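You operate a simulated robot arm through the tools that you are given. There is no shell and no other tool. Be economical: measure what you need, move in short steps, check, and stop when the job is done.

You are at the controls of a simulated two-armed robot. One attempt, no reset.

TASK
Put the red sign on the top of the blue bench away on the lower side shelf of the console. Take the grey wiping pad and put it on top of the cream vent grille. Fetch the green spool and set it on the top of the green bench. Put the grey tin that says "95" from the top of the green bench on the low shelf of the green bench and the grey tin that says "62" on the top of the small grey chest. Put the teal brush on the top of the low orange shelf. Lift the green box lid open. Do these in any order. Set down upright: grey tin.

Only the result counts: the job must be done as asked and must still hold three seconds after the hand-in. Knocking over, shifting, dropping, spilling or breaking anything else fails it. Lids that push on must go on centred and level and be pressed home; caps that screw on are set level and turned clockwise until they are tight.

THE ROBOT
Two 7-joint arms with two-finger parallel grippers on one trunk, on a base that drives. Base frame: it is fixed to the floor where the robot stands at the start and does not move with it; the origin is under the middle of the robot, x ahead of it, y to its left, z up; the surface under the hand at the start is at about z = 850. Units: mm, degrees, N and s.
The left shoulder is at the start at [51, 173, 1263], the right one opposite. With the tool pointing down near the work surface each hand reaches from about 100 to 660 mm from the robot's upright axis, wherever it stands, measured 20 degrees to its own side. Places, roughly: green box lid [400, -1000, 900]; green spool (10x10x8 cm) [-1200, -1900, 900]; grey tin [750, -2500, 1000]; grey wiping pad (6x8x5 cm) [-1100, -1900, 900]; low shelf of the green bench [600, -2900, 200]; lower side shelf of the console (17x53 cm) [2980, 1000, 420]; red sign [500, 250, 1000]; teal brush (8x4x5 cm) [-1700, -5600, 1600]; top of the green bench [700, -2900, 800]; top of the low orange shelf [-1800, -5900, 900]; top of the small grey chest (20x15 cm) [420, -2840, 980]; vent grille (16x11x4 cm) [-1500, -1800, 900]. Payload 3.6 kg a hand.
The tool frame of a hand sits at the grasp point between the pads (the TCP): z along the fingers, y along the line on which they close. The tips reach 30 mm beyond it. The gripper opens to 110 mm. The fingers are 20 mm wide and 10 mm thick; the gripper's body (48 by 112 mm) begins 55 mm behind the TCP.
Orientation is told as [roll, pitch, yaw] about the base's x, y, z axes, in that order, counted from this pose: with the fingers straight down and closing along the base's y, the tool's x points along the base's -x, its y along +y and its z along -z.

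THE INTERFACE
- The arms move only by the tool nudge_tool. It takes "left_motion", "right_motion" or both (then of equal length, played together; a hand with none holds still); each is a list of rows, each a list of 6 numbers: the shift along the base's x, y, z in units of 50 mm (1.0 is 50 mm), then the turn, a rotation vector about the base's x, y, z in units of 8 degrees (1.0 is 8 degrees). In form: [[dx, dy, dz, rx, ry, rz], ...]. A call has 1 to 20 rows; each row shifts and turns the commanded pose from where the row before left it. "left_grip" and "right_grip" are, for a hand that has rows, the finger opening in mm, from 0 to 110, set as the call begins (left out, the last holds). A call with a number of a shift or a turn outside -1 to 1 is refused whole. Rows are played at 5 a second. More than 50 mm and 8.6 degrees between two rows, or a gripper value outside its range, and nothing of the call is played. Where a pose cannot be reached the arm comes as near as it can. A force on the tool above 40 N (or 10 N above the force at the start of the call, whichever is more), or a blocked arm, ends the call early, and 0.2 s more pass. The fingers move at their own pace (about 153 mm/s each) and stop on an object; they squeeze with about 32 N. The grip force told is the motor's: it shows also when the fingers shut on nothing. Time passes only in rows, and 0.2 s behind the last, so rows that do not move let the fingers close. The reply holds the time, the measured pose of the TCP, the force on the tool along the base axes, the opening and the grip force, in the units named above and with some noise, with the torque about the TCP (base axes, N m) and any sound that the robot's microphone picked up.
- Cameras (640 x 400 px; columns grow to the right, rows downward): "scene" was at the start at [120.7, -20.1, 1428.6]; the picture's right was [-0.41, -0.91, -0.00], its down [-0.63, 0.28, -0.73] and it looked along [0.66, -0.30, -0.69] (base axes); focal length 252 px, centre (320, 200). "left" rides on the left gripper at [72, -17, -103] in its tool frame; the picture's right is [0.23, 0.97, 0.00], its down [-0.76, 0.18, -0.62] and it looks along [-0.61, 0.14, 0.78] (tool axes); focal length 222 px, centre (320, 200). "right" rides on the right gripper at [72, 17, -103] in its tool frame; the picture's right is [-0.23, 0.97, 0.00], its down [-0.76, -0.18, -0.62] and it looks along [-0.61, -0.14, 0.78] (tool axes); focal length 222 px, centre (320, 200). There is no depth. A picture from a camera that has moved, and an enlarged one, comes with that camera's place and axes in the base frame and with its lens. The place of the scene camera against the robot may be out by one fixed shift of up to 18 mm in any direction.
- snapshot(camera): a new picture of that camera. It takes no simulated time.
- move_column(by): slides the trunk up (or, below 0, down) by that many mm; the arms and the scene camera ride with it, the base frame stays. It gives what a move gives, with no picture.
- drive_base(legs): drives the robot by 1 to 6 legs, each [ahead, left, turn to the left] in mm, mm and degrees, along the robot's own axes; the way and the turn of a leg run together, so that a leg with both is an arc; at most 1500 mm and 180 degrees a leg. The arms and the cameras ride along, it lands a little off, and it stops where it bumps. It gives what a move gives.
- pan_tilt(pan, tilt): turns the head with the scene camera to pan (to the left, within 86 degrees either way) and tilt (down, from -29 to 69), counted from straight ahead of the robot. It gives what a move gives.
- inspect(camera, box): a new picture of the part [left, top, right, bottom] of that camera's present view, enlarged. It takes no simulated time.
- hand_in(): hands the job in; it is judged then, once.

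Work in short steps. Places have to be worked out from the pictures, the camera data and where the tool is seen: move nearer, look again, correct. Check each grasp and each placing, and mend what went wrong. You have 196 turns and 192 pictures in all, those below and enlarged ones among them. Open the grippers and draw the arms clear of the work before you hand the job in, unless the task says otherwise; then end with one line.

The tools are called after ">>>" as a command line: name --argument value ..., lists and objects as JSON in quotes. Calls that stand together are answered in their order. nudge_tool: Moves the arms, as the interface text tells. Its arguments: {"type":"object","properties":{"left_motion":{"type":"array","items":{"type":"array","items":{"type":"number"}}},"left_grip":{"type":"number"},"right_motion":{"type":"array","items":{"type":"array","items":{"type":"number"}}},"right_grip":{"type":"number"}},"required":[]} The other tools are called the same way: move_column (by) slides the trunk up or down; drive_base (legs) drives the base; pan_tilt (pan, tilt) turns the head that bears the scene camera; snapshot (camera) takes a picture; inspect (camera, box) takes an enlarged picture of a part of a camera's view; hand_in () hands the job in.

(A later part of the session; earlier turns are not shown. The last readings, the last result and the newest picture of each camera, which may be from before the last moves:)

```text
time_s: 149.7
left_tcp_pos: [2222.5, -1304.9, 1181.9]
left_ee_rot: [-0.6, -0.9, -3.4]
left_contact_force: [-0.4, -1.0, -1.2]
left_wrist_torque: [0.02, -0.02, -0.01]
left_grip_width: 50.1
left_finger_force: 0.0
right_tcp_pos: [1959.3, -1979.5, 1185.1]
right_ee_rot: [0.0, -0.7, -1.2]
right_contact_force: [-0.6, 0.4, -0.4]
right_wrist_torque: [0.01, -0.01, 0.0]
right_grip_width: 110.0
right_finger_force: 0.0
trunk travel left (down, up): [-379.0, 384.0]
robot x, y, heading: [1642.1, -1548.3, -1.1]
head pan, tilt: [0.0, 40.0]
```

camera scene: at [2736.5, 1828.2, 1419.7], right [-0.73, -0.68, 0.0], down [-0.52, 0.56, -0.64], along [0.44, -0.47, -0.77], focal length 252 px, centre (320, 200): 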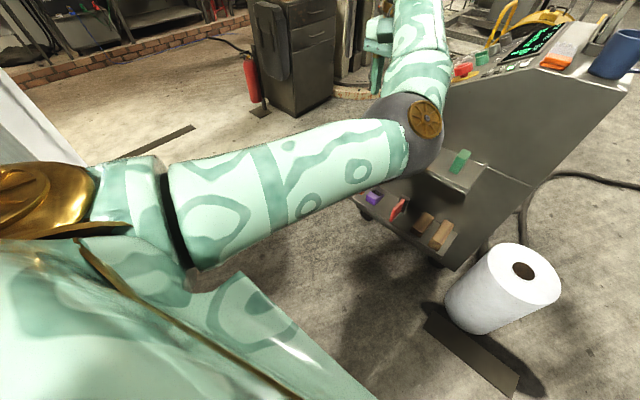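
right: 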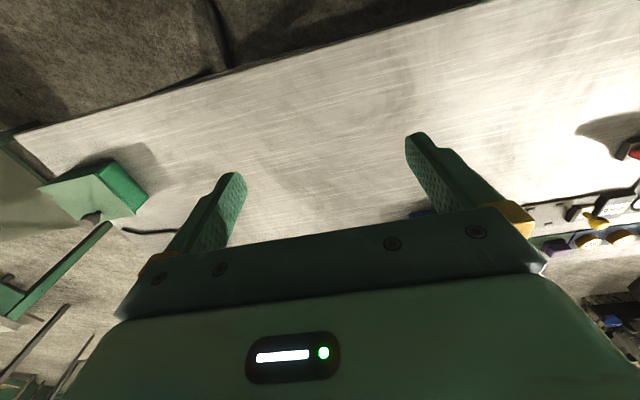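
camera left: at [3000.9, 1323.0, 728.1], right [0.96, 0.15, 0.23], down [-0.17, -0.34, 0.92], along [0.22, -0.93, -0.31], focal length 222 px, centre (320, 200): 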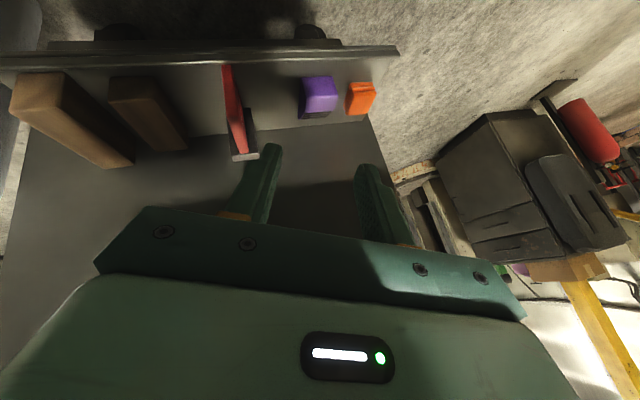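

Now backwards through the gap.

>>> drive_base --legs '[[0, 0, 1.1], [-840, 0, 0], [-840, 0, 0]]'

>>> pan_tilt --pan 40 --tilt 40

>>> snapshot --camera "scene"

>>> snapshot --camera "left"

```text
time_s: 158.6
left_tcp_pos: [538.1, -1285.7, 1181.8]
left_ee_rot: [-0.6, -1.1, -3.6]
left_contact_force: [0.1, 0.7, 0.2]
left_wrist_torque: [0.0, 0.02, 0.01]
left_grip_width: 50.0
left_finger_force: 0.1
right_tcp_pos: [274.1, -1958.2, 1186.1]
right_ee_rot: [0.1, -0.7, -1.2]
right_contact_force: [-0.6, 0.3, 1.0]
right_wrist_torque: [0.0, 0.01, 0.02]
right_grip_width: 110.3
right_finger_force: 0.0
trunk travel left (down, up): [-379.0, 384.0]
robot x, y, heading: [-42.9, -1529.4, -1.3]
head pan, tilt: [0.0, 40.0]
```

```text
time_s: 159.6
left_tcp_pos: [537.4, -1285.1, 1183.6]
left_ee_rot: [-0.6, -1.0, -3.6]
left_contact_force: [-0.7, -0.2, -0.2]
left_wrist_torque: [0.02, -0.02, 0.02]
left_grip_width: 50.0
left_finger_force: 0.0
right_tcp_pos: [274.0, -1959.0, 1185.4]
right_ee_rot: [-0.1, -0.7, -1.1]
right_contact_force: [0.5, 0.1, -0.1]
right_wrist_torque: [-0.01, 0.03, 0.0]
right_grip_width: 110.2
right_finger_force: 0.0
trunk travel left (down, up): [-379.0, 384.0]
robot x, y, heading: [-39.6, -1529.6, -1.0]
head pan, tilt: [40.0, 40.0]
```

```text
138 pictures are left
camera scene: at [70.2, -1466.3, 1433.9], right [0.63, -0.78, 0.0], down [-0.5, -0.4, -0.77], along [0.6, 0.48, -0.64], focal length 252 px, centre (320, 200)
```

scene: 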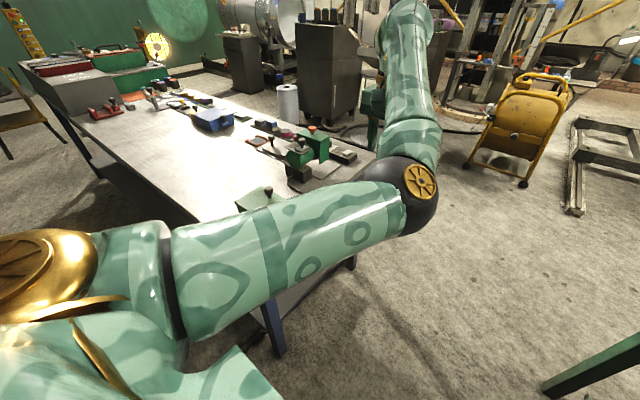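

```text
137 pictures are left
camera left: at [463.9, -1294.5, 1284.6], right [-0.17, 0.99, -0.01], down [0.76, 0.14, 0.63], along [0.63, 0.1, -0.77], focal length 222 px, centre (320, 200)
```

left: 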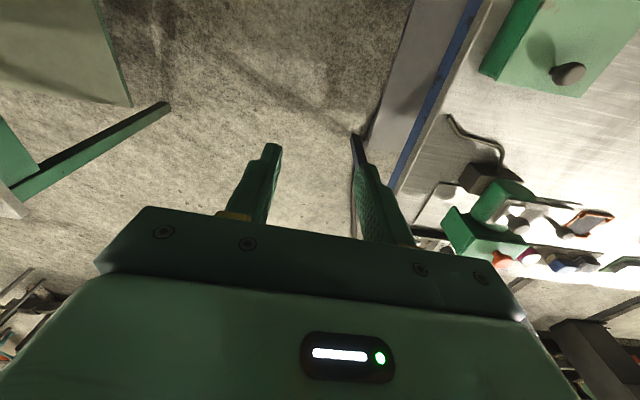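

The green box's knob sits near the lid's far (+x) edge, so the hinge is on the near side; lid about x 380–490, y −890..−1037, z≈900. I'll position the robot in front so the right hand handles it.

>>> drive_base --legs '[[0, 0, 1.1], [-80, 745, 0]]'

>>> pan_tilt --pan -15 --tilt 45

>>> snapshot --camera "scene"

>>> snapshot --camera "right"

```text
time_s: 164.0
left_tcp_pos: [449.3, -525.6, 1181.7]
left_ee_rot: [-0.6, -1.0, -1.8]
left_contact_force: [0.8, -0.7, -0.6]
left_wrist_torque: [0.0, -0.02, 0.02]
left_grip_width: 50.3
left_finger_force: 0.0
right_tcp_pos: [204.7, -1206.3, 1186.2]
right_ee_rot: [0.0, -0.6, 0.6]
right_contact_force: [-0.3, -0.7, -0.9]
right_wrist_torque: [-0.01, -0.02, 0.01]
right_grip_width: 110.1
right_finger_force: 0.0
trunk travel left (down, up): [-379.0, 384.0]
robot x, y, heading: [-120.3, -787.7, 0.5]
head pan, tilt: [40.0, 40.0]
```

```text
time_s: 165.3
left_tcp_pos: [447.9, -525.8, 1183.1]
left_ee_rot: [-0.6, -1.0, -1.7]
left_contact_force: [-0.1, 0.0, 0.2]
left_wrist_torque: [-0.02, 0.03, -0.01]
left_grip_width: 50.0
left_finger_force: 0.0
right_tcp_pos: [205.2, -1207.4, 1185.6]
right_ee_rot: [0.0, -0.7, 0.6]
right_contact_force: [-0.7, 1.2, -0.3]
right_wrist_torque: [-0.02, 0.0, -0.01]
right_grip_width: 110.3
right_finger_force: 0.1
trunk travel left (down, up): [-379.0, 384.0]
robot x, y, heading: [-124.9, -789.5, 0.6]
head pan, tilt: [-15.0, 45.0]
```

```text
136 pictures are left
camera scene: at [0.9, -796.5, 1426.6], right [-0.25, -0.97, 0.0], down [-0.68, 0.18, -0.71], along [0.68, -0.18, -0.71], focal length 252 px, centre (320, 200)
```

scene: 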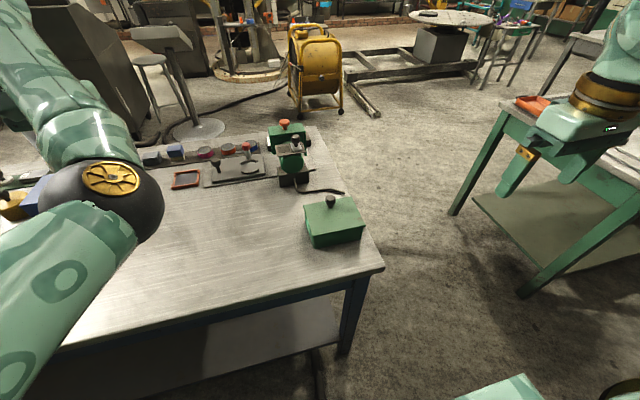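

```text
135 pictures are left
camera right: at [130.8, -1190.9, 1286.6], right [0.22, 0.98, 0.0], down [0.76, -0.17, 0.63], along [0.62, -0.14, -0.77], focal length 222 px, centre (320, 200)
```

right: 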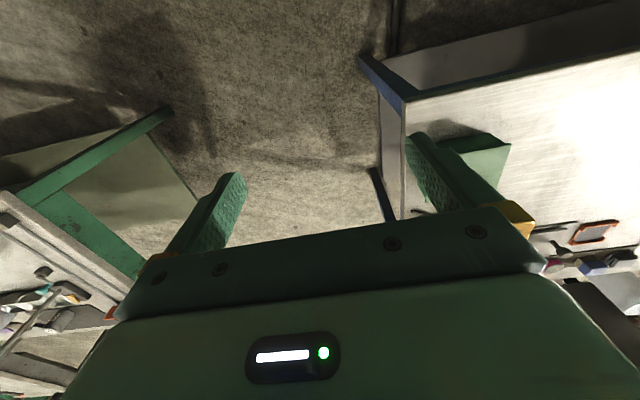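

I'll zoom in on the box from here.

>>> inspect --camera "scene" --box '[290, 180, 390, 260]'

```text
5.00 times, centred on (340, 220) of scene
camera zoom: at [0.9, -796.5, 1426.6], right [-0.25, -0.97, 0.0], down [-0.68, 0.18, -0.71], along [0.68, -0.18, -0.71], focal length 1261 px, centre (220, 100)
```

zoom: 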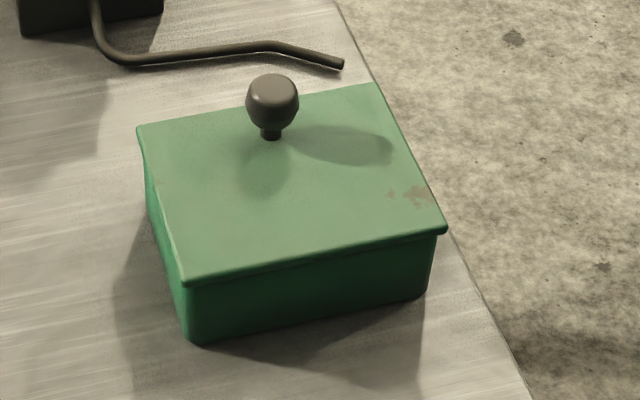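

Knob ball is about [469, −950, 929]. I'll bring the right hand above it and verify with its wrist camera.

>>> nudge_tool --right_motion '[[0.65, 0.64, 0, 0, 0, 0], [0.65, 0.64, 0, 0, 0, 0], [0.65, 0.64, 0, 0, 0, 0], [0.65, 0.64, 0, 0, 0, 0], [0.65, 0.64, 0, 0, 0, 0], [0.65, 0.64, 0, 0, 0, 0], [0.65, 0.64, 0, 0, 0, 0], [0.65, 0.64, 0, 0, 0, 0], [0, 0, -0.9, 0, 0, 0], [0, 0, -0.9, 0, 0, 0], [0, 0, -0.9, 0, 0, 0], [0, 0, -0.6, 0, 0, 0]]' --right_grip 70

>>> snapshot --camera "right"

>>> inspect --camera "scene" --box '[270, 140, 430, 260]'

```text
time_s: 167.9
left_tcp_pos: [450.5, -527.0, 1181.8]
left_ee_rot: [-0.6, -1.0, -1.9]
left_contact_force: [0.2, 0.0, -0.5]
left_wrist_torque: [0.01, 0.0, 0.03]
left_grip_width: 50.2
left_finger_force: 0.1
right_tcp_pos: [400.2, -1008.4, 1027.0]
right_ee_rot: [0.2, -0.9, 0.5]
right_contact_force: [-0.4, 0.3, 0.6]
right_wrist_torque: [0.03, 0.0, -0.04]
right_grip_width: 70.1
right_finger_force: 0.0
right hand out of reach, approached as far as the arm can: row 7, 8, 10, 11, 12
trunk travel left (down, up): [-379.0, 384.0]
robot x, y, heading: [-121.3, -790.7, 0.4]
head pan, tilt: [-15.0, 45.0]
```

```text
133 pictures are left
camera right: at [324.9, -993.3, 1127.7], right [0.22, 0.98, 0.0], down [0.75, -0.17, 0.63], along [0.62, -0.13, -0.77], focal length 222 px, centre (320, 200)
```

right: 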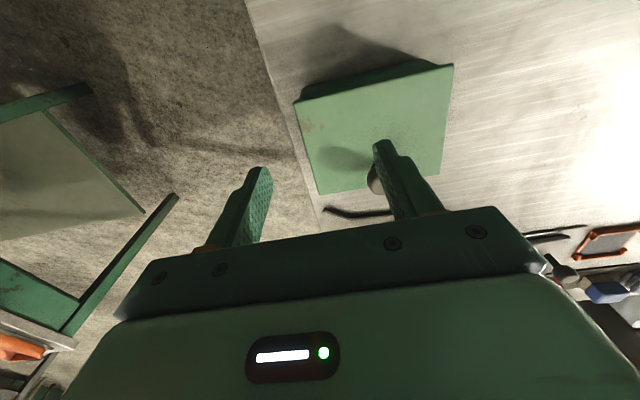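

```text
3.33 times, centred on (350, 200) of scene
camera zoom: at [1.1, -796.6, 1426.6], right [-0.25, -0.97, 0.0], down [-0.68, 0.18, -0.71], along [0.68, -0.18, -0.71], focal length 840 px, centre (220, 200)
```

zoom: 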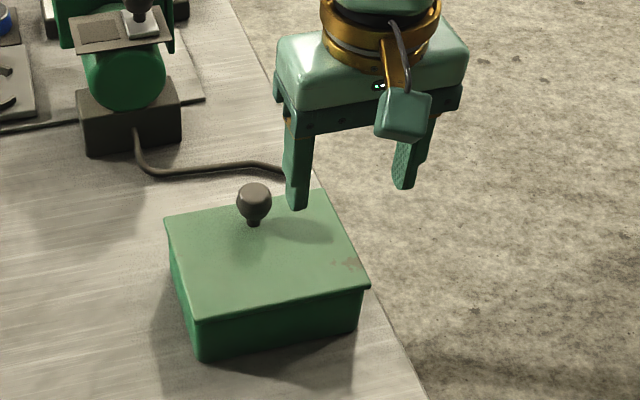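

The hand stopped short of reach; I'll drive 90 mm ahead and look again.

>>> drive_base --legs '[[90, 0, -0.4]]'

>>> snapshot --camera "right"

```text
time_s: 169.0
left_tcp_pos: [542.5, -530.0, 1182.1]
left_ee_rot: [-0.6, -0.9, -2.2]
left_contact_force: [0.6, 0.0, 0.1]
left_wrist_torque: [0.03, 0.02, 0.03]
left_grip_width: 50.1
left_finger_force: 0.0
right_tcp_pos: [489.7, -1013.2, 1027.4]
right_ee_rot: [0.0, -0.7, 0.1]
right_contact_force: [0.2, 0.0, 0.9]
right_wrist_torque: [0.03, 0.07, 0.01]
right_grip_width: 69.9
right_finger_force: 0.0
trunk travel left (down, up): [-379.0, 384.0]
robot x, y, heading: [-31.2, -792.8, -0.1]
head pan, tilt: [-15.0, 45.0]
```

```text
131 pictures are left
camera right: at [414.6, -995.8, 1127.6], right [0.23, 0.97, 0.0], down [0.75, -0.18, 0.63], along [0.62, -0.14, -0.77], focal length 222 px, centre (320, 200)
```

right: 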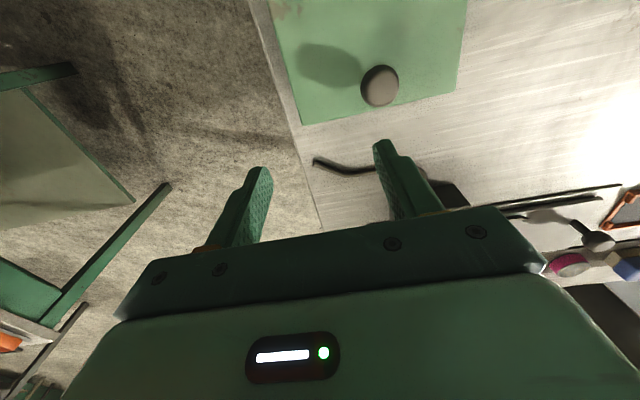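

Knob now at [468, −956] by the wrist camera. I'll centre on it and descend to z≈944.

>>> nudge_tool --right_motion '[[-0.22, 0.6, 0, 0, 0, 0], [-0.22, 0.54, 0, 0, 0, 0], [0, 0, -0.5, 0, 0, 0], [0, 0, 0, 0, 0, 0]]'

>>> snapshot --camera "right"

>>> inspect --camera "scene" --box '[240, 140, 400, 260]'

```text
time_s: 170.0
left_tcp_pos: [541.0, -529.2, 1182.4]
left_ee_rot: [-0.6, -1.0, -2.2]
left_contact_force: [-0.2, 1.5, -0.3]
left_wrist_torque: [-0.02, -0.02, -0.01]
left_grip_width: 50.2
left_finger_force: 0.0
right_tcp_pos: [446.5, -978.9, 1016.1]
right_ee_rot: [0.2, -0.8, 0.0]
right_contact_force: [-0.2, 0.2, -0.3]
right_wrist_torque: [0.04, -0.01, -0.01]
right_grip_width: 69.9
right_finger_force: 0.1
right hand out of reach, approached as far as the arm can: row 1, 2, 3
trunk travel left (down, up): [-379.0, 384.0]
robot x, y, heading: [-32.0, -791.0, 0.1]
head pan, tilt: [-15.0, 45.0]
```

```text
130 pictures are left
camera right: at [371.3, -962.6, 1116.2], right [0.22, 0.97, 0.0], down [0.75, -0.18, 0.63], along [0.62, -0.14, -0.77], focal length 222 px, centre (320, 200)
```

right: 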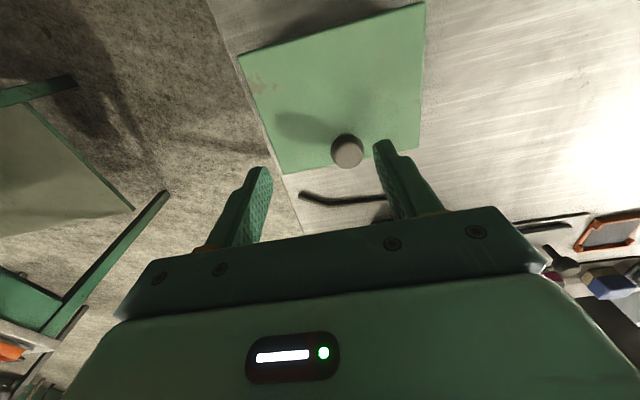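

```text
3.33 times, centred on (320, 200) of scene
camera zoom: at [90.9, -796.6, 1426.6], right [-0.26, -0.97, 0.0], down [-0.68, 0.18, -0.71], along [0.68, -0.18, -0.71], focal length 840 px, centre (320, 200)
```

zoom: 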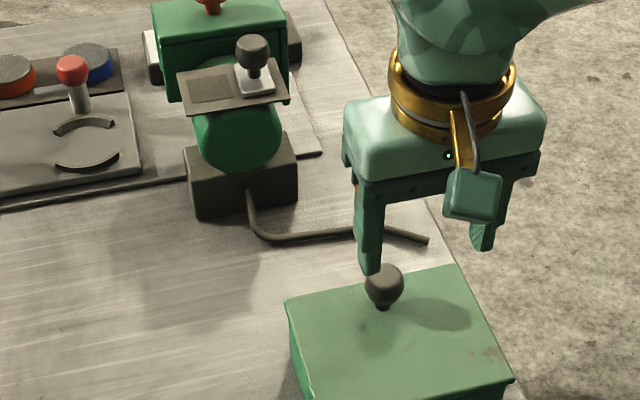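

The arm's pose is cramped at this height; I'll raise the column 150 mm so the hand works lower relative to the shoulder.

>>> move_column --by 150

>>> nudge_tool --right_motion '[[0.22, 0.23, -0.5, 0, 0, 0], [0.21, 0.22, -0.6, 0, 0, 0], [0, 0, -0.7, 0, 0, 0], [0, 0, -0.7, 0, 0, 0], [0, 0, -0.7, 0, 0, 0]]'

>>> snapshot --camera "right"

```text
time_s: 171.7
left_tcp_pos: [540.9, -529.3, 1332.7]
left_ee_rot: [-0.5, -0.9, -2.2]
left_contact_force: [0.9, 0.0, 0.7]
left_wrist_torque: [0.02, 0.02, -0.02]
left_grip_width: 50.0
left_finger_force: 0.1
right_tcp_pos: [437.6, -980.0, 1195.0]
right_ee_rot: [0.0, -4.5, 0.0]
right_contact_force: [-0.3, 0.0, -0.4]
right_wrist_torque: [0.03, -0.02, 0.0]
right_grip_width: 70.1
right_finger_force: 0.0
trunk travel left (down, up): [-529.0, 234.0]
robot x, y, heading: [-31.9, -789.7, -0.3]
head pan, tilt: [-15.0, 45.0]
```

```text
time_s: 172.9
left_tcp_pos: [540.1, -530.1, 1333.4]
left_ee_rot: [-0.5, -1.0, -2.2]
left_contact_force: [-1.5, -0.6, -1.3]
left_wrist_torque: [0.01, 0.02, -0.01]
left_grip_width: 50.1
left_finger_force: 0.0
right_tcp_pos: [398.4, -1029.6, 1103.1]
right_ee_rot: [0.2, -4.5, 0.1]
right_contact_force: [0.1, -0.5, -0.6]
right_wrist_torque: [0.03, 0.0, -0.02]
right_grip_width: 70.1
right_finger_force: 0.0
right hand out of reach, approached as far as the arm can: row 1, 2, 3, 4, 5
trunk travel left (down, up): [-529.0, 234.0]
robot x, y, heading: [-29.5, -789.3, -0.0]
head pan, tilt: [-15.0, 45.0]
```

```text
128 pictures are left
camera right: at [317.6, -1013.6, 1198.4], right [0.22, 0.97, 0.02], down [0.71, -0.18, 0.68], along [0.67, -0.14, -0.73], focal length 222 px, centre (320, 200)
```

right: 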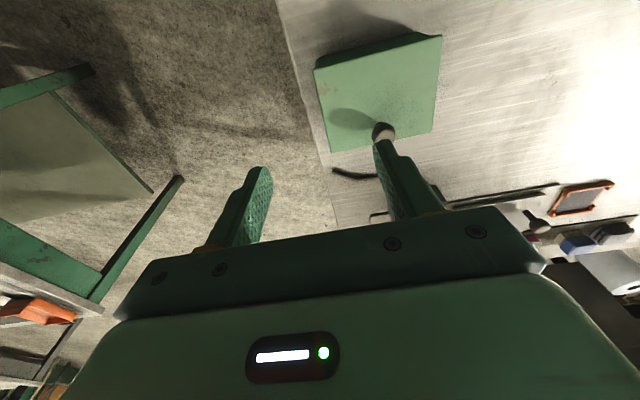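

The right arm is limited by its configuration; I'll look at it.

>>> pan_tilt --pan -60 --tilt 30

>>> snapshot --camera "scene"

```text
time_s: 174.0
left_tcp_pos: [539.3, -528.8, 1332.9]
left_ee_rot: [-0.6, -1.1, -2.2]
left_contact_force: [0.2, -0.5, 0.2]
left_wrist_torque: [0.02, -0.01, 0.02]
left_grip_width: 50.1
left_finger_force: 0.0
right_tcp_pos: [398.9, -1029.4, 1103.4]
right_ee_rot: [0.2, -4.5, 0.1]
right_contact_force: [0.4, -0.1, -0.2]
right_wrist_torque: [-0.03, 0.0, 0.02]
right_grip_width: 69.7
right_finger_force: 0.0
trunk travel left (down, up): [-529.0, 234.0]
robot x, y, heading: [-36.0, -791.2, -0.1]
head pan, tilt: [-60.0, 30.0]
```

```text
127 pictures are left
camera scene: at [26.7, -854.3, 1600.2], right [-0.87, -0.5, 0.0], down [-0.25, 0.43, -0.87], along [0.43, -0.75, -0.5], focal length 252 px, centre (320, 200)
```

scene: 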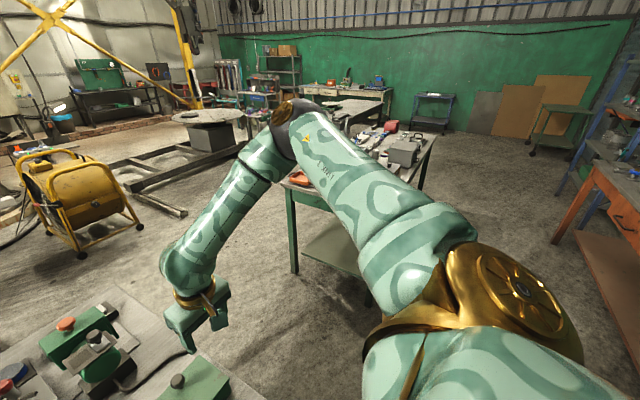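

The elbow is out to the side and the wrist is near its limit at yaw 0. I'll shift the robot left so the box lies farther to the right hand's own side.

>>> drive_base --legs '[[30, 230, 0]]'

>>> nudge_tool --right_motion '[[0.3, -0.6, 0, 0, 0, 0], [0.3, -0.6, 0, 0, 0, 0], [0.3, -0.6, 0, 0, 0, 0], [0.3, -0.6, 0, 0, 0, 0], [0, -0.6, 0, 0, 0, 0]]'

>>> pan_tilt --pan -40 --tilt 45

>>> snapshot --camera "right"

```text
time_s: 175.8
left_tcp_pos: [571.1, -297.1, 1333.3]
left_ee_rot: [-0.6, -1.0, -2.0]
left_contact_force: [-0.8, -0.5, 0.1]
left_wrist_torque: [-0.02, -0.02, 0.01]
left_grip_width: 50.1
left_finger_force: 0.0
right_tcp_pos: [429.5, -797.1, 1103.2]
right_ee_rot: [0.0, -4.6, 0.2]
right_contact_force: [-0.3, 0.3, 0.2]
right_wrist_torque: [-0.01, 0.03, 0.03]
right_grip_width: 70.0
right_finger_force: 0.0
trunk travel left (down, up): [-529.0, 234.0]
robot x, y, heading: [-3.3, -559.4, 0.3]
head pan, tilt: [-60.0, 30.0]
```

```text
time_s: 177.0
left_tcp_pos: [569.4, -297.9, 1331.9]
left_ee_rot: [-0.7, -1.1, -2.1]
left_contact_force: [-0.4, 0.4, 0.1]
left_wrist_torque: [-0.01, -0.05, 0.01]
left_grip_width: 50.3
left_finger_force: 0.1
right_tcp_pos: [490.1, -949.5, 1103.4]
right_ee_rot: [0.1, -4.6, 0.4]
right_contact_force: [-0.2, -0.6, -1.3]
right_wrist_torque: [0.02, -0.02, 0.02]
right_grip_width: 70.0
right_finger_force: 0.1
trunk travel left (down, up): [-529.0, 234.0]
robot x, y, heading: [-4.8, -555.0, -0.0]
head pan, tilt: [-60.0, 30.0]
```

```text
time_s: 177.8
left_tcp_pos: [569.9, -297.0, 1332.3]
left_ee_rot: [-0.6, -1.1, -2.2]
left_contact_force: [0.0, -0.9, -1.5]
left_wrist_torque: [0.0, 0.0, -0.02]
left_grip_width: 50.3
left_finger_force: 0.0
right_tcp_pos: [490.4, -947.2, 1103.2]
right_ee_rot: [0.2, -4.5, 0.3]
right_contact_force: [-0.4, -0.4, -0.3]
right_wrist_torque: [0.03, 0.02, -0.03]
right_grip_width: 69.9
right_finger_force: 0.1
trunk travel left (down, up): [-529.0, 234.0]
robot x, y, heading: [-1.7, -557.5, 0.1]
head pan, tilt: [-40.0, 45.0]
```

```text
126 pictures are left
camera right: at [408.8, -931.1, 1198.6], right [0.22, 0.97, 0.02], down [0.71, -0.18, 0.68], along [0.67, -0.14, -0.73], focal length 222 px, centre (320, 200)
```

right: 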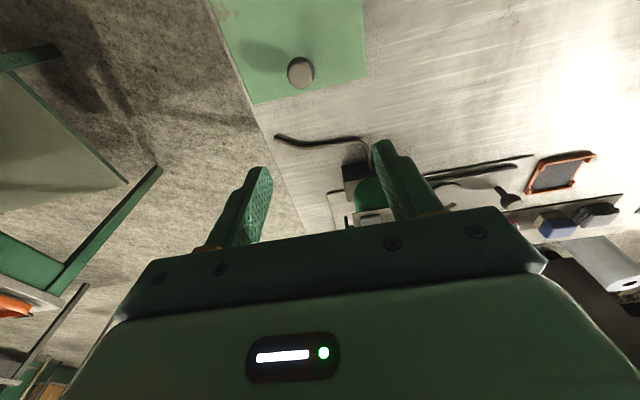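

Unrestricted here. Knob ≈ [466, −959]; I'll centre, level, and descend to just above it.

>>> nudge_tool --right_motion '[[-0.46, -0.22, 0, 0, 0.56, 0], [0, 0, -0.7, 0, 0, 0], [0, 0, -0.7, 0, 0, 0], [0, 0, -0.7, 0, 0, 0], [0, 0, -0.5, 0, 0, 0]]'

>>> snapshot --camera "right"

>>> snapshot --camera "scene"

```text
time_s: 179.0
left_tcp_pos: [570.5, -297.7, 1331.9]
left_ee_rot: [-0.6, -1.1, -2.1]
left_contact_force: [-0.1, 0.1, 0.4]
left_wrist_torque: [0.02, 0.01, -0.02]
left_grip_width: 50.0
left_finger_force: 0.1
right_tcp_pos: [420.8, -962.4, 1044.8]
right_ee_rot: [0.2, -0.1, 0.2]
right_contact_force: [0.8, 0.4, 0.1]
right_wrist_torque: [-0.01, 0.0, 0.01]
right_grip_width: 70.0
right_finger_force: 0.1
right hand out of reach, approached as far as the arm can: row 2, 3, 4, 5
trunk travel left (down, up): [-529.0, 234.0]
robot x, y, heading: [-6.7, -559.4, 0.4]
head pan, tilt: [-40.0, 45.0]
```

```text
125 pictures are left
camera right: at [346.8, -944.4, 1147.2], right [0.22, 0.97, 0.0], down [0.76, -0.18, 0.62], along [0.61, -0.14, -0.78], focal length 222 px, centre (320, 200)
```

right: 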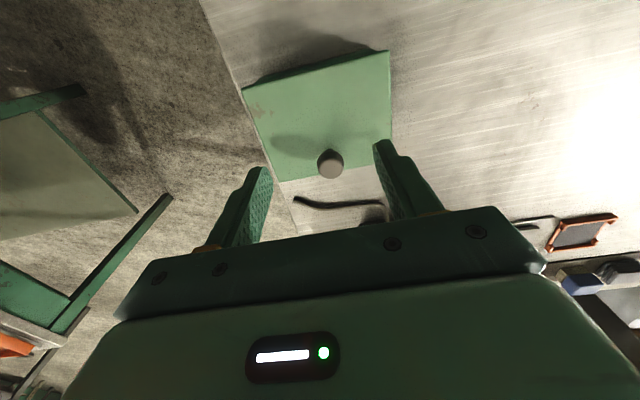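

```text
124 pictures are left
camera scene: at [73.9, -596.6, 1577.6], right [-0.64, -0.77, 0.0], down [-0.54, 0.45, -0.71], along [0.54, -0.45, -0.71], focal length 252 px, centre (320, 200)
```

scene: 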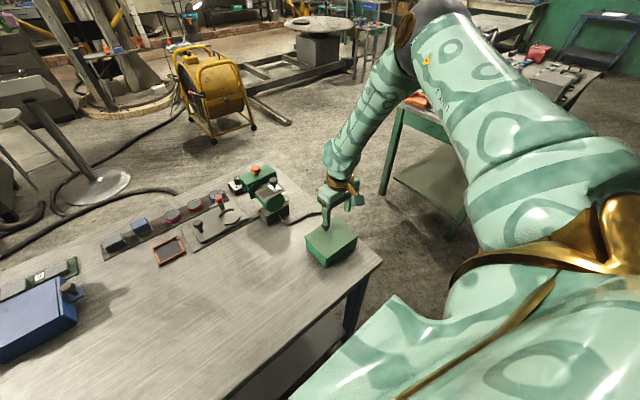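

The limit moves with the column; I'll raise the hand, bring the column back down 150 mm, then approach again.

>>> nudge_tool --right_motion '[[0, 0, 1, 0, 0, 0], [0, 0, 1, 0, 0, 0], [0, 0, 1, 0, 0, 0], [0, 0, 1, 0, 0, 0]]'

>>> move_column --by -150

```text
time_s: 180.0
left_tcp_pos: [569.5, -296.8, 1332.7]
left_ee_rot: [-0.6, -1.1, -2.0]
left_contact_force: [0.3, 0.1, 0.0]
left_wrist_torque: [0.0, -0.03, 0.03]
left_grip_width: 50.3
left_finger_force: 0.1
right_tcp_pos: [419.8, -961.8, 1248.2]
right_ee_rot: [0.2, -0.1, 0.2]
right_contact_force: [-0.6, -0.2, -0.5]
right_wrist_torque: [0.01, -0.01, -0.04]
right_grip_width: 69.9
right_finger_force: 0.1
trunk travel left (down, up): [-529.0, 234.0]
robot x, y, heading: [1.1, -563.0, 0.2]
head pan, tilt: [-40.0, 45.0]
```

```text
time_s: 181.8
left_tcp_pos: [573.4, -296.1, 1179.2]
left_ee_rot: [-0.6, -0.5, -2.1]
left_contact_force: [0.4, 0.2, -0.9]
left_wrist_torque: [0.02, -0.01, 0.0]
left_grip_width: 50.4
left_finger_force: 0.0
right_tcp_pos: [421.1, -961.8, 1096.5]
right_ee_rot: [0.1, -0.1, 0.3]
right_contact_force: [-0.3, 0.5, -0.1]
right_wrist_torque: [0.0, -0.03, 0.01]
right_grip_width: 70.1
right_finger_force: 0.1
trunk travel left (down, up): [-379.0, 384.0]
robot x, y, heading: [-6.5, -557.9, 0.1]
head pan, tilt: [-40.0, 45.0]
```

Rows work from the measured pose after a reach stop. Now approach the knob again.

>>> nudge_tool --right_motion '[[0.46, 0.06, -0.2, 0, 0, 0], [0.46, 0, -0.4, 0, 0, 0], [0, 0, -0.6, 0, 0, 0], [0, 0, -0.6, 0, 0, 0], [0, 0, -0.6, 0, 0, 0]]'

>>> snapshot --camera "right"

```text
time_s: 183.0
left_tcp_pos: [572.9, -297.7, 1177.5]
left_ee_rot: [-0.5, -0.3, -2.1]
left_contact_force: [-0.4, -0.5, -0.8]
left_wrist_torque: [-0.03, 0.02, 0.02]
left_grip_width: 49.9
left_finger_force: 0.1
right_tcp_pos: [468.2, -958.2, 973.2]
right_ee_rot: [0.2, 0.0, 0.3]
right_contact_force: [0.0, -0.4, -0.8]
right_wrist_torque: [-0.01, -0.01, 0.01]
right_grip_width: 70.0
right_finger_force: 0.0
trunk travel left (down, up): [-379.0, 384.0]
robot x, y, heading: [-2.0, -555.7, 0.3]
head pan, tilt: [-40.0, 45.0]
```

```text
123 pictures are left
camera right: at [394.8, -941.6, 1076.1], right [0.22, 0.97, 0.0], down [0.76, -0.18, 0.62], along [0.61, -0.14, -0.78], focal length 222 px, centre (320, 200)
```

right: 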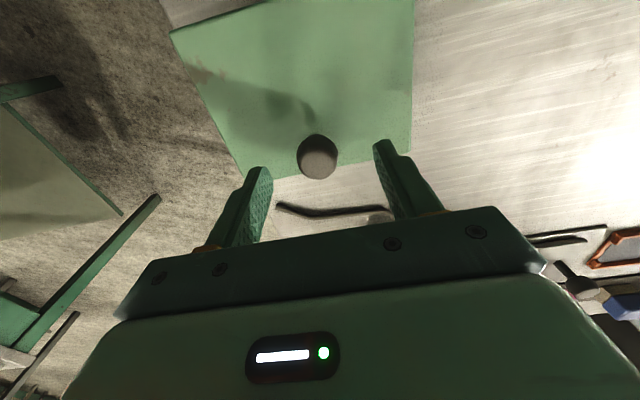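

Reached, and the knob is right below between the fingers. I'll descend 30 mm and close.

>>> nudge_tool --right_motion '[[0, -0.03, -0.3, 0, 0, 0], [0, 0, -0.3, 0, 0, 0]]'

>>> nudge_tool --right_motion '[[0, 0, 0, 0, 0, 0], [0, 0, 0, 0, 0, 0], [0, 0, 0, 0, 0, 0]]' --right_grip 0

>>> snapshot --camera "right"

```text
time_s: 183.6
left_tcp_pos: [572.6, -297.8, 1177.6]
left_ee_rot: [-0.7, -0.5, -2.1]
left_contact_force: [0.0, -0.2, -0.8]
left_wrist_torque: [0.01, 0.02, 0.01]
left_grip_width: 50.1
left_finger_force: 0.2
right_tcp_pos: [466.7, -960.8, 945.2]
right_ee_rot: [0.2, 0.0, 0.2]
right_contact_force: [0.0, 0.3, -0.1]
right_wrist_torque: [0.0, 0.03, 0.01]
right_grip_width: 70.0
right_finger_force: 0.1
trunk travel left (down, up): [-379.0, 384.0]
robot x, y, heading: [-2.9, -563.2, -0.1]
head pan, tilt: [-40.0, 45.0]
```

```text
time_s: 184.4
left_tcp_pos: [573.0, -296.8, 1176.9]
left_ee_rot: [-0.8, -0.5, -2.1]
left_contact_force: [-0.7, -0.5, -0.2]
left_wrist_torque: [-0.03, -0.04, -0.01]
left_grip_width: 50.3
left_finger_force: 0.0
right_tcp_pos: [468.4, -959.0, 945.6]
right_ee_rot: [0.2, -0.1, 0.2]
right_contact_force: [-0.6, 1.4, -0.5]
right_wrist_torque: [-0.4, -0.32, 0.0]
right_grip_width: 29.7
right_finger_force: 44.7
trunk travel left (down, up): [-379.0, 384.0]
robot x, y, heading: [-2.2, -558.8, 0.0]
head pan, tilt: [-40.0, 45.0]
```

```text
122 pictures are left
camera right: at [393.5, -942.9, 1047.5], right [0.22, 0.97, 0.0], down [0.76, -0.18, 0.62], along [0.61, -0.14, -0.78], focal length 222 px, centre (320, 200)
```

right: 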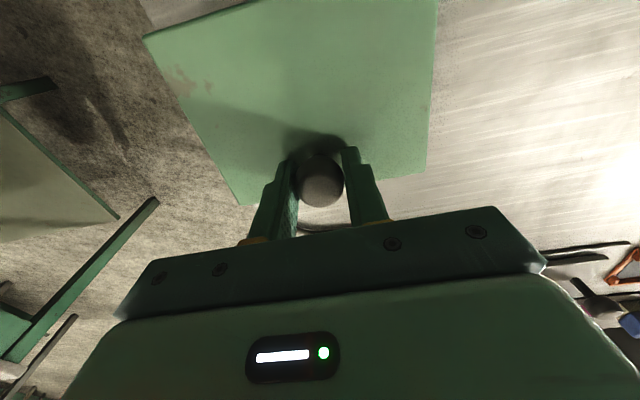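

Knob gripped. I'll start the lid along its arc (hinge at x≈383) with the hand turning along, first 16°.

>>> nudge_tool --right_motion '[[-0.154, 0, 0.226, 0, -1, 0], [-0.186, 0, 0.204, 0, -1, 0], [0, 0, 0, 0, 0, 0]]'

>>> inspect --camera "scene" --box '[250, 160, 410, 280]'

```text
time_s: 185.2
left_tcp_pos: [575.8, -296.3, 1177.2]
left_ee_rot: [-0.7, -0.4, -2.2]
left_contact_force: [0.3, 0.4, 0.4]
left_wrist_torque: [-0.02, -0.01, -0.03]
left_grip_width: 49.9
left_finger_force: 0.1
right_tcp_pos: [453.8, -960.5, 969.0]
right_ee_rot: [0.1, -16.4, 0.2]
right_contact_force: [18.3, -5.0, 18.7]
right_wrist_torque: [-0.41, 0.32, -0.03]
right_grip_width: 29.3
right_finger_force: 45.2
trunk travel left (down, up): [-379.0, 384.0]
robot x, y, heading: [-0.9, -553.9, 0.3]
head pan, tilt: [-40.0, 45.0]
```

```text
3.33 times, centred on (330, 220) of scene
camera zoom: at [106.2, -596.7, 1426.7], right [-0.64, -0.77, 0.0], down [-0.54, 0.45, -0.71], along [0.54, -0.45, -0.71], focal length 840 px, centre (287, 133)
```

zoom: 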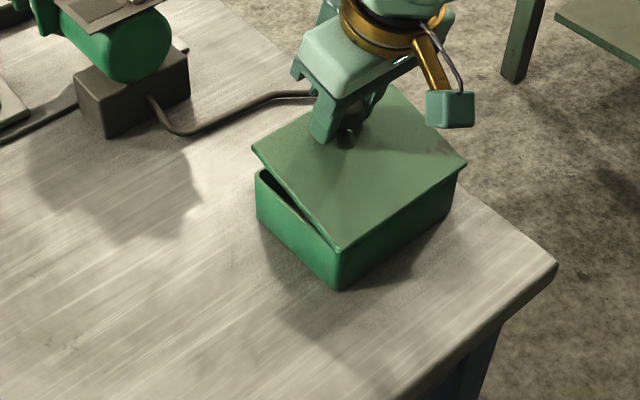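

The lid opens with the hinge on the near side. Forces suggest the hinge is slightly higher; I'll adjust the arc (centre ≈ [380, 905]) and go on.

>>> nudge_tool --right_motion '[[-0.13, 0, 0.22, 0, -1, 0], [-0.214, 0, 0.166, 0, -1, 0], [-0.236, 0, 0.134, 0, -1, 0], [0, 0, 0, 0, 0, 0]]'

>>> inspect --camera "scene" --box '[250, 160, 410, 280]'

```text
time_s: 186.2
left_tcp_pos: [574.9, -296.2, 1178.2]
left_ee_rot: [-0.7, -0.4, -2.1]
left_contact_force: [0.3, -0.3, -0.3]
left_wrist_torque: [-0.04, 0.0, 0.0]
left_grip_width: 49.8
left_finger_force: 0.1
right_tcp_pos: [421.4, -958.9, 993.4]
right_ee_rot: [-0.3, -40.2, 0.6]
right_contact_force: [15.6, -2.8, 14.7]
right_wrist_torque: [-0.54, -0.69, -0.28]
right_grip_width: 29.3
right_finger_force: 44.3
trunk travel left (down, up): [-379.0, 384.0]
robot x, y, heading: [-4.2, -560.6, 0.4]
head pan, tilt: [-40.0, 45.0]
```

```text
3.33 times, centred on (330, 220) of scene
camera zoom: at [105.7, -596.3, 1426.6], right [-0.64, -0.77, 0.0], down [-0.54, 0.45, -0.71], along [0.54, -0.45, -0.71], focal length 840 px, centre (287, 133)
```

zoom: 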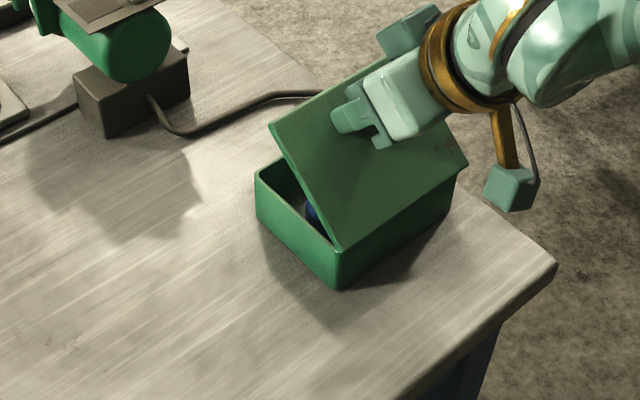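

Going well. Continuing another 24°.

>>> nudge_tool --right_motion '[[-0.22, 0, 0.14, 0, -1, 0], [-0.262, 0, 0.062, 0, -1, 0], [-0.27, 0, 0.028, 0, -1, 0], [0, 0, 0, 0, 0, 0]]'

>>> inspect --camera "scene" --box '[250, 160, 410, 280]'

```text
time_s: 187.2
left_tcp_pos: [572.9, -296.4, 1177.7]
left_ee_rot: [-0.8, -0.5, -2.1]
left_contact_force: [0.4, 0.1, 0.4]
left_wrist_torque: [-0.01, -0.02, -0.01]
left_grip_width: 49.9
left_finger_force: 0.0
right_tcp_pos: [383.0, -959.3, 1003.7]
right_ee_rot: [-0.1, -64.2, 0.5]
right_contact_force: [1.3, 2.6, -1.5]
right_wrist_torque: [-0.26, -0.1, -0.23]
right_grip_width: 29.6
right_finger_force: 45.2
trunk travel left (down, up): [-379.0, 384.0]
robot x, y, heading: [-2.8, -555.4, 0.0]
head pan, tilt: [-40.0, 45.0]
```

```text
3.33 times, centred on (330, 220) of scene
camera zoom: at [104.6, -596.9, 1426.5], right [-0.64, -0.77, 0.0], down [-0.54, 0.45, -0.71], along [0.54, -0.45, -0.71], focal length 840 px, centre (287, 133)
```

zoom: 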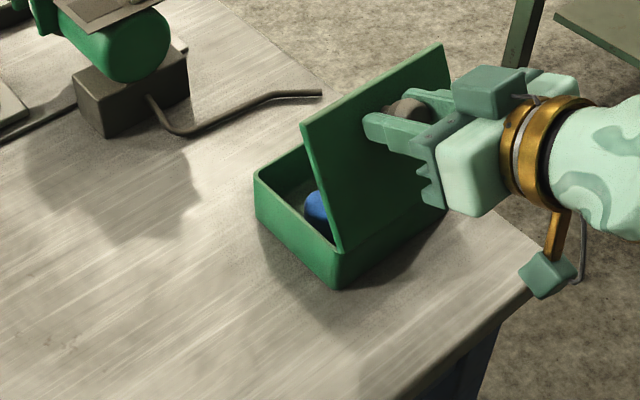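

64° open with low forces; 32° more.

>>> nudge_tool --right_motion '[[-0.27, 0, -0.012, 0, -1, 0], [-0.266, 0, -0.048, 0, -1, 0], [-0.258, 0, -0.086, 0, -1, 0], [-0.24, 0, -0.12, 0, -1, 0], [0, 0, 0, 0, 0, 0]]'

>>> inspect --camera "scene" --box '[250, 160, 410, 280]'

```text
time_s: 188.4
left_tcp_pos: [573.2, -297.0, 1179.5]
left_ee_rot: [-0.7, -0.4, -2.0]
left_contact_force: [-0.3, 0.5, 0.5]
left_wrist_torque: [-0.01, 0.01, 0.0]
left_grip_width: 50.0
left_finger_force: 0.0
right_tcp_pos: [330.2, -958.3, 992.9]
right_ee_rot: [-177.3, -83.8, 177.5]
right_contact_force: [-0.6, 0.9, 4.8]
right_wrist_torque: [0.02, -0.17, -0.2]
right_grip_width: 29.5
right_finger_force: 45.3
trunk travel left (down, up): [-379.0, 384.0]
robot x, y, heading: [-2.1, -556.6, 0.2]
head pan, tilt: [-40.0, 45.0]
```

```text
3.33 times, centred on (330, 220) of scene
camera zoom: at [103.8, -596.7, 1426.7], right [-0.64, -0.77, 0.0], down [-0.54, 0.45, -0.71], along [0.54, -0.45, -0.71], focal length 840 px, centre (287, 133)
```

zoom: 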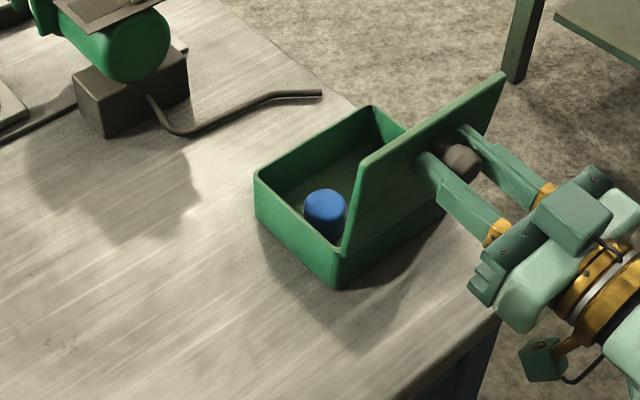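

Past 90°. One more step, then release and withdraw.

>>> nudge_tool --right_motion '[[-0.22, 0, -0.15, 0, -1, 0], [0, 0, 0, 0, 0, 0]]'

>>> nudge_tool --right_motion '[[0, 0, 0, 0, 0, 0], [0, 0, 0, 0, 0, 0], [0, 0, 0, 0, 0, 0]]' --right_grip 80

>>> inspect --camera "scene" --box '[250, 160, 410, 280]'

```text
time_s: 188.8
left_tcp_pos: [571.8, -299.8, 1177.7]
left_ee_rot: [-0.7, -0.5, -2.3]
left_contact_force: [0.6, 0.9, -0.7]
left_wrist_torque: [-0.01, 0.01, -0.04]
left_grip_width: 50.0
left_finger_force: 0.1
right_tcp_pos: [325.3, -959.6, 987.2]
right_ee_rot: [-178.5, -77.7, 178.7]
right_contact_force: [-8.4, -14.8, 9.5]
right_wrist_torque: [0.25, 0.15, -0.16]
right_grip_width: 29.8
right_finger_force: 44.4
trunk travel left (down, up): [-379.0, 384.0]
robot x, y, heading: [-2.2, -556.2, 0.2]
head pan, tilt: [-40.0, 45.0]
stopped in row 1 (right hand): the force on the tool passed its limit at 55 N (the readings are from after the stop); the commanded pose is now the measured one
```

```text
time_s: 189.6
left_tcp_pos: [575.6, -297.6, 1178.0]
left_ee_rot: [-0.5, -0.5, -2.2]
left_contact_force: [0.5, -0.6, 0.1]
left_wrist_torque: [0.03, -0.01, -0.01]
left_grip_width: 50.0
left_finger_force: 0.0
right_tcp_pos: [327.1, -958.3, 986.7]
right_ee_rot: [-179.5, -77.9, 179.7]
right_contact_force: [0.0, -0.4, 0.4]
right_wrist_torque: [0.03, -0.01, -0.02]
right_grip_width: 80.0
right_finger_force: 0.0
trunk travel left (down, up): [-379.0, 384.0]
robot x, y, heading: [-0.6, -561.0, 0.1]
head pan, tilt: [-40.0, 45.0]
```

```text
3.33 times, centred on (330, 220) of scene
camera zoom: at [104.1, -597.6, 1426.6], right [-0.64, -0.77, 0.0], down [-0.54, 0.45, -0.71], along [0.54, -0.45, -0.71], focal length 840 px, centre (287, 133)
```

zoom: 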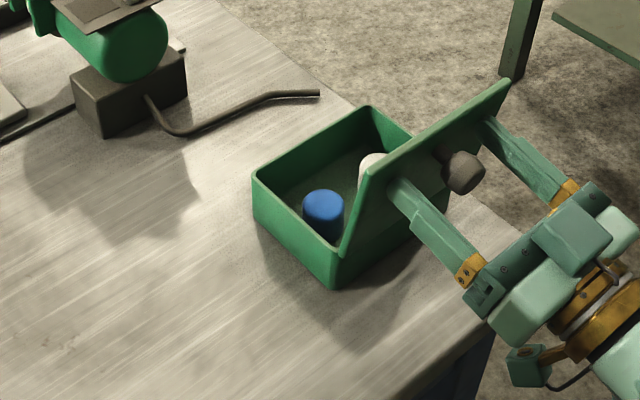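

The lid stands at its stop (~100°). I'll back the whole robot away, then bring the hand upright.

>>> drive_base --legs '[[-250, 0, 0]]'

>>> nudge_tool --right_motion '[[0, 0, 0.5, 0, 1, 0], [0, 0, 0.5, 0, 1, 0], [0, 0, 0.5, 0, 1, 0], [0, 0, 0.5, 0, 1, 0], [0, 0, 0.5, 0, 1, 0], [0, 0, 0.5, 0, 1, 0], [0, 0, 0.5, 0, 1, 0], [0, 0, 0.5, 0, 1, 0], [0, 0, 0, 0, 1, 0], [0, 0, 0, 0, 1, 0], [0, 0, 0, 0, 1, 0], [0, 0, 0, 0, 1, 0], [0, 0, 0, 0, 0.75, 0]]'

>>> snapshot --camera "scene"

```text
time_s: 191.4
left_tcp_pos: [324.7, -300.4, 1178.8]
left_ee_rot: [-0.7, -0.4, -2.4]
left_contact_force: [0.1, 0.3, -0.2]
left_wrist_torque: [0.0, 0.01, -0.01]
left_grip_width: 49.9
left_finger_force: 0.0
right_tcp_pos: [74.6, -959.7, 987.8]
right_ee_rot: [-179.4, -77.9, 179.5]
right_contact_force: [0.7, -0.9, 1.0]
right_wrist_torque: [0.02, 0.0, -0.01]
right_grip_width: 80.1
right_finger_force: 0.0
trunk travel left (down, up): [-379.0, 384.0]
robot x, y, heading: [-251.0, -565.3, -0.4]
head pan, tilt: [-40.0, 45.0]
```

```text
time_s: 194.2
left_tcp_pos: [325.5, -301.0, 1177.5]
left_ee_rot: [-0.6, -0.4, -2.4]
left_contact_force: [-0.9, 0.1, -0.4]
left_wrist_torque: [0.01, 0.0, 0.02]
left_grip_width: 50.1
left_finger_force: 0.1
right_tcp_pos: [102.9, -1012.5, 1160.2]
right_ee_rot: [-5.7, -28.7, 0.2]
right_contact_force: [0.4, 0.4, -0.4]
right_wrist_torque: [0.01, -0.02, -0.01]
right_grip_width: 79.9
right_finger_force: 0.2
right hand out of reach, approached as far as the arm can: row 4, 5, 6, 8, 9, 10, 11, 12
trunk travel left (down, up): [-379.0, 384.0]
robot x, y, heading: [-252.0, -559.1, -0.1]
head pan, tilt: [-40.0, 45.0]
```

```text
116 pictures are left
camera scene: at [-145.3, -598.1, 1426.5], right [-0.65, -0.76, 0.0], down [-0.54, 0.46, -0.71], along [0.54, -0.46, -0.71], focal length 252 px, centre (320, 200)
```

scene: 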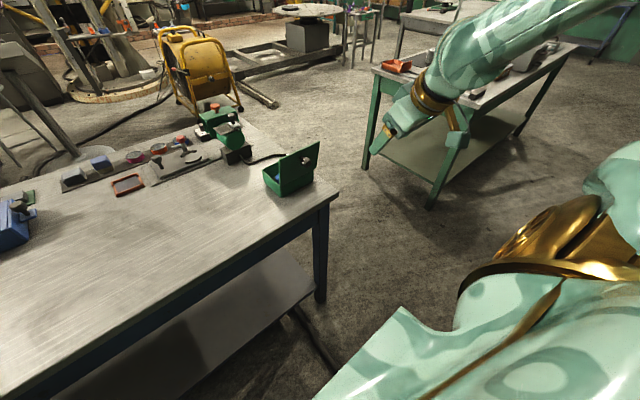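

Box done. Now I'll level the right hand and drive along to the front of the green bench.

>>> nudge_tool --right_motion '[[0.8, 0, 0.2, 0.2, 0.9, 0], [0.8, 0, 0.2, 0.2, 0.9, 0], [0.8, 0, 0, 0.2, 0.9, 0], [0.6, 0, 0, 0.1, 0.9, 0]]'

>>> drive_base --legs '[[0, -950, 0], [0, -950, 0]]'

>>> pan_tilt --pan 0 --tilt 35

>>> snapshot --camera "scene"

```text
time_s: 195.2
left_tcp_pos: [326.5, -299.2, 1175.7]
left_ee_rot: [-0.6, -0.3, -2.4]
left_contact_force: [0.3, 0.1, -0.6]
left_wrist_torque: [0.01, 0.04, -0.01]
left_grip_width: 50.2
left_finger_force: 0.0
right_tcp_pos: [254.8, -1011.0, 1180.0]
right_ee_rot: [-0.2, 0.5, -1.4]
right_contact_force: [0.2, -0.6, -0.4]
right_wrist_torque: [-0.03, 0.04, 0.04]
right_grip_width: 80.0
right_finger_force: 0.1
trunk travel left (down, up): [-379.0, 384.0]
robot x, y, heading: [-251.7, -560.6, -0.0]
head pan, tilt: [-40.0, 45.0]
```

```text
time_s: 204.7
left_tcp_pos: [320.2, -2198.7, 1177.4]
left_ee_rot: [-0.6, -0.4, -2.5]
left_contact_force: [-0.1, -0.2, -0.5]
left_wrist_torque: [-0.01, 0.02, -0.01]
left_grip_width: 50.4
left_finger_force: 0.1
right_tcp_pos: [246.1, -2909.6, 1181.4]
right_ee_rot: [-0.3, 0.3, -1.5]
right_contact_force: [-0.1, -0.3, -0.3]
right_wrist_torque: [0.0, -0.02, 0.01]
right_grip_width: 80.1
right_finger_force: 0.1
trunk travel left (down, up): [-379.0, 384.0]
robot x, y, heading: [-257.3, -2459.3, -0.3]
head pan, tilt: [-40.0, 45.0]
```

```text
time_s: 205.8
left_tcp_pos: [319.2, -2198.0, 1177.9]
left_ee_rot: [-0.6, -0.4, -2.5]
left_contact_force: [0.2, 0.1, -1.1]
left_wrist_torque: [-0.02, 0.03, 0.0]
left_grip_width: 50.2
left_finger_force: 0.1
right_tcp_pos: [246.2, -2910.8, 1181.7]
right_ee_rot: [-0.2, 0.3, -1.5]
right_contact_force: [0.4, -0.6, -0.4]
right_wrist_torque: [-0.01, -0.01, -0.02]
right_grip_width: 80.0
right_finger_force: 0.1
trunk travel left (down, up): [-379.0, 384.0]
robot x, y, heading: [-257.4, -2454.2, -0.4]
head pan, tilt: [0.0, 35.0]
```

```text
115 pictures are left
camera scene: at [-125.2, -2442.9, 1441.4], right [-0.01, -1.0, 0.0], down [-0.57, 0.0, -0.82], along [0.82, 0.0, -0.57], focal length 252 px, centre (320, 200)
```

scene: 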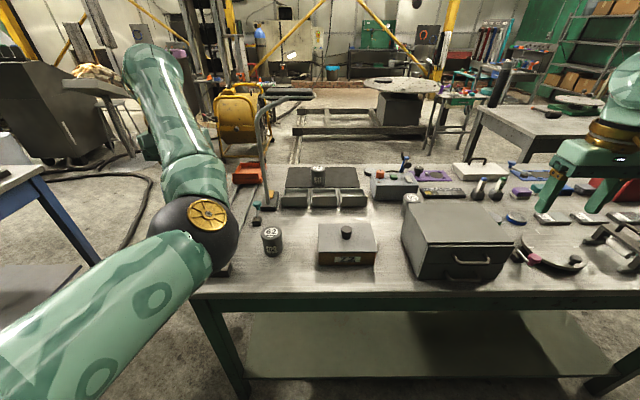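

>>> inspect --camera "scene" --box '[230, 150, 430, 275]'

>>> inspect --camera "scene" --box '[390, 180, 550, 300]'

```text
3.20 times, centred on (330, 212) of scene
camera zoom: at [-125.2, -2442.9, 1441.4], right [-0.01, -1.0, 0.0], down [-0.57, 0.0, -0.82], along [0.82, 0.0, -0.57], focal length 807 px, centre (288, 160)
```

zoom: 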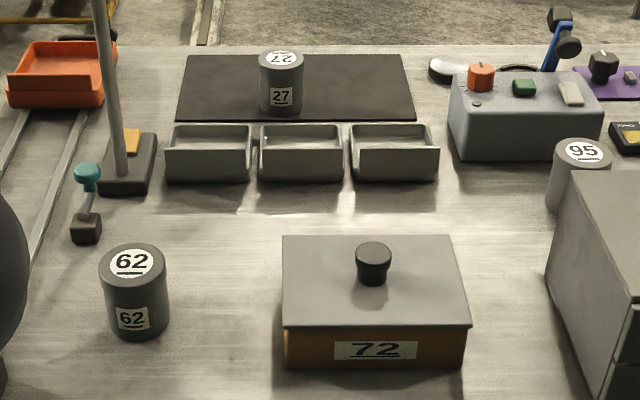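

```text
3.33 times, centred on (470, 240) of scene
camera zoom: at [-125.2, -2442.9, 1441.4], right [-0.01, -1.0, 0.0], down [-0.57, 0.0, -0.82], along [0.82, 0.0, -0.57], focal length 840 px, centre (-180, 67)
```

zoom: 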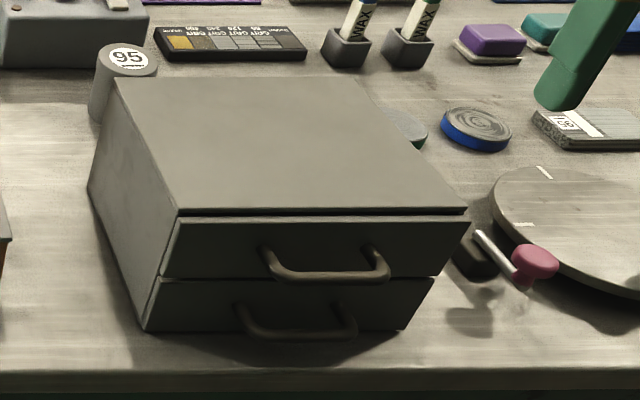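

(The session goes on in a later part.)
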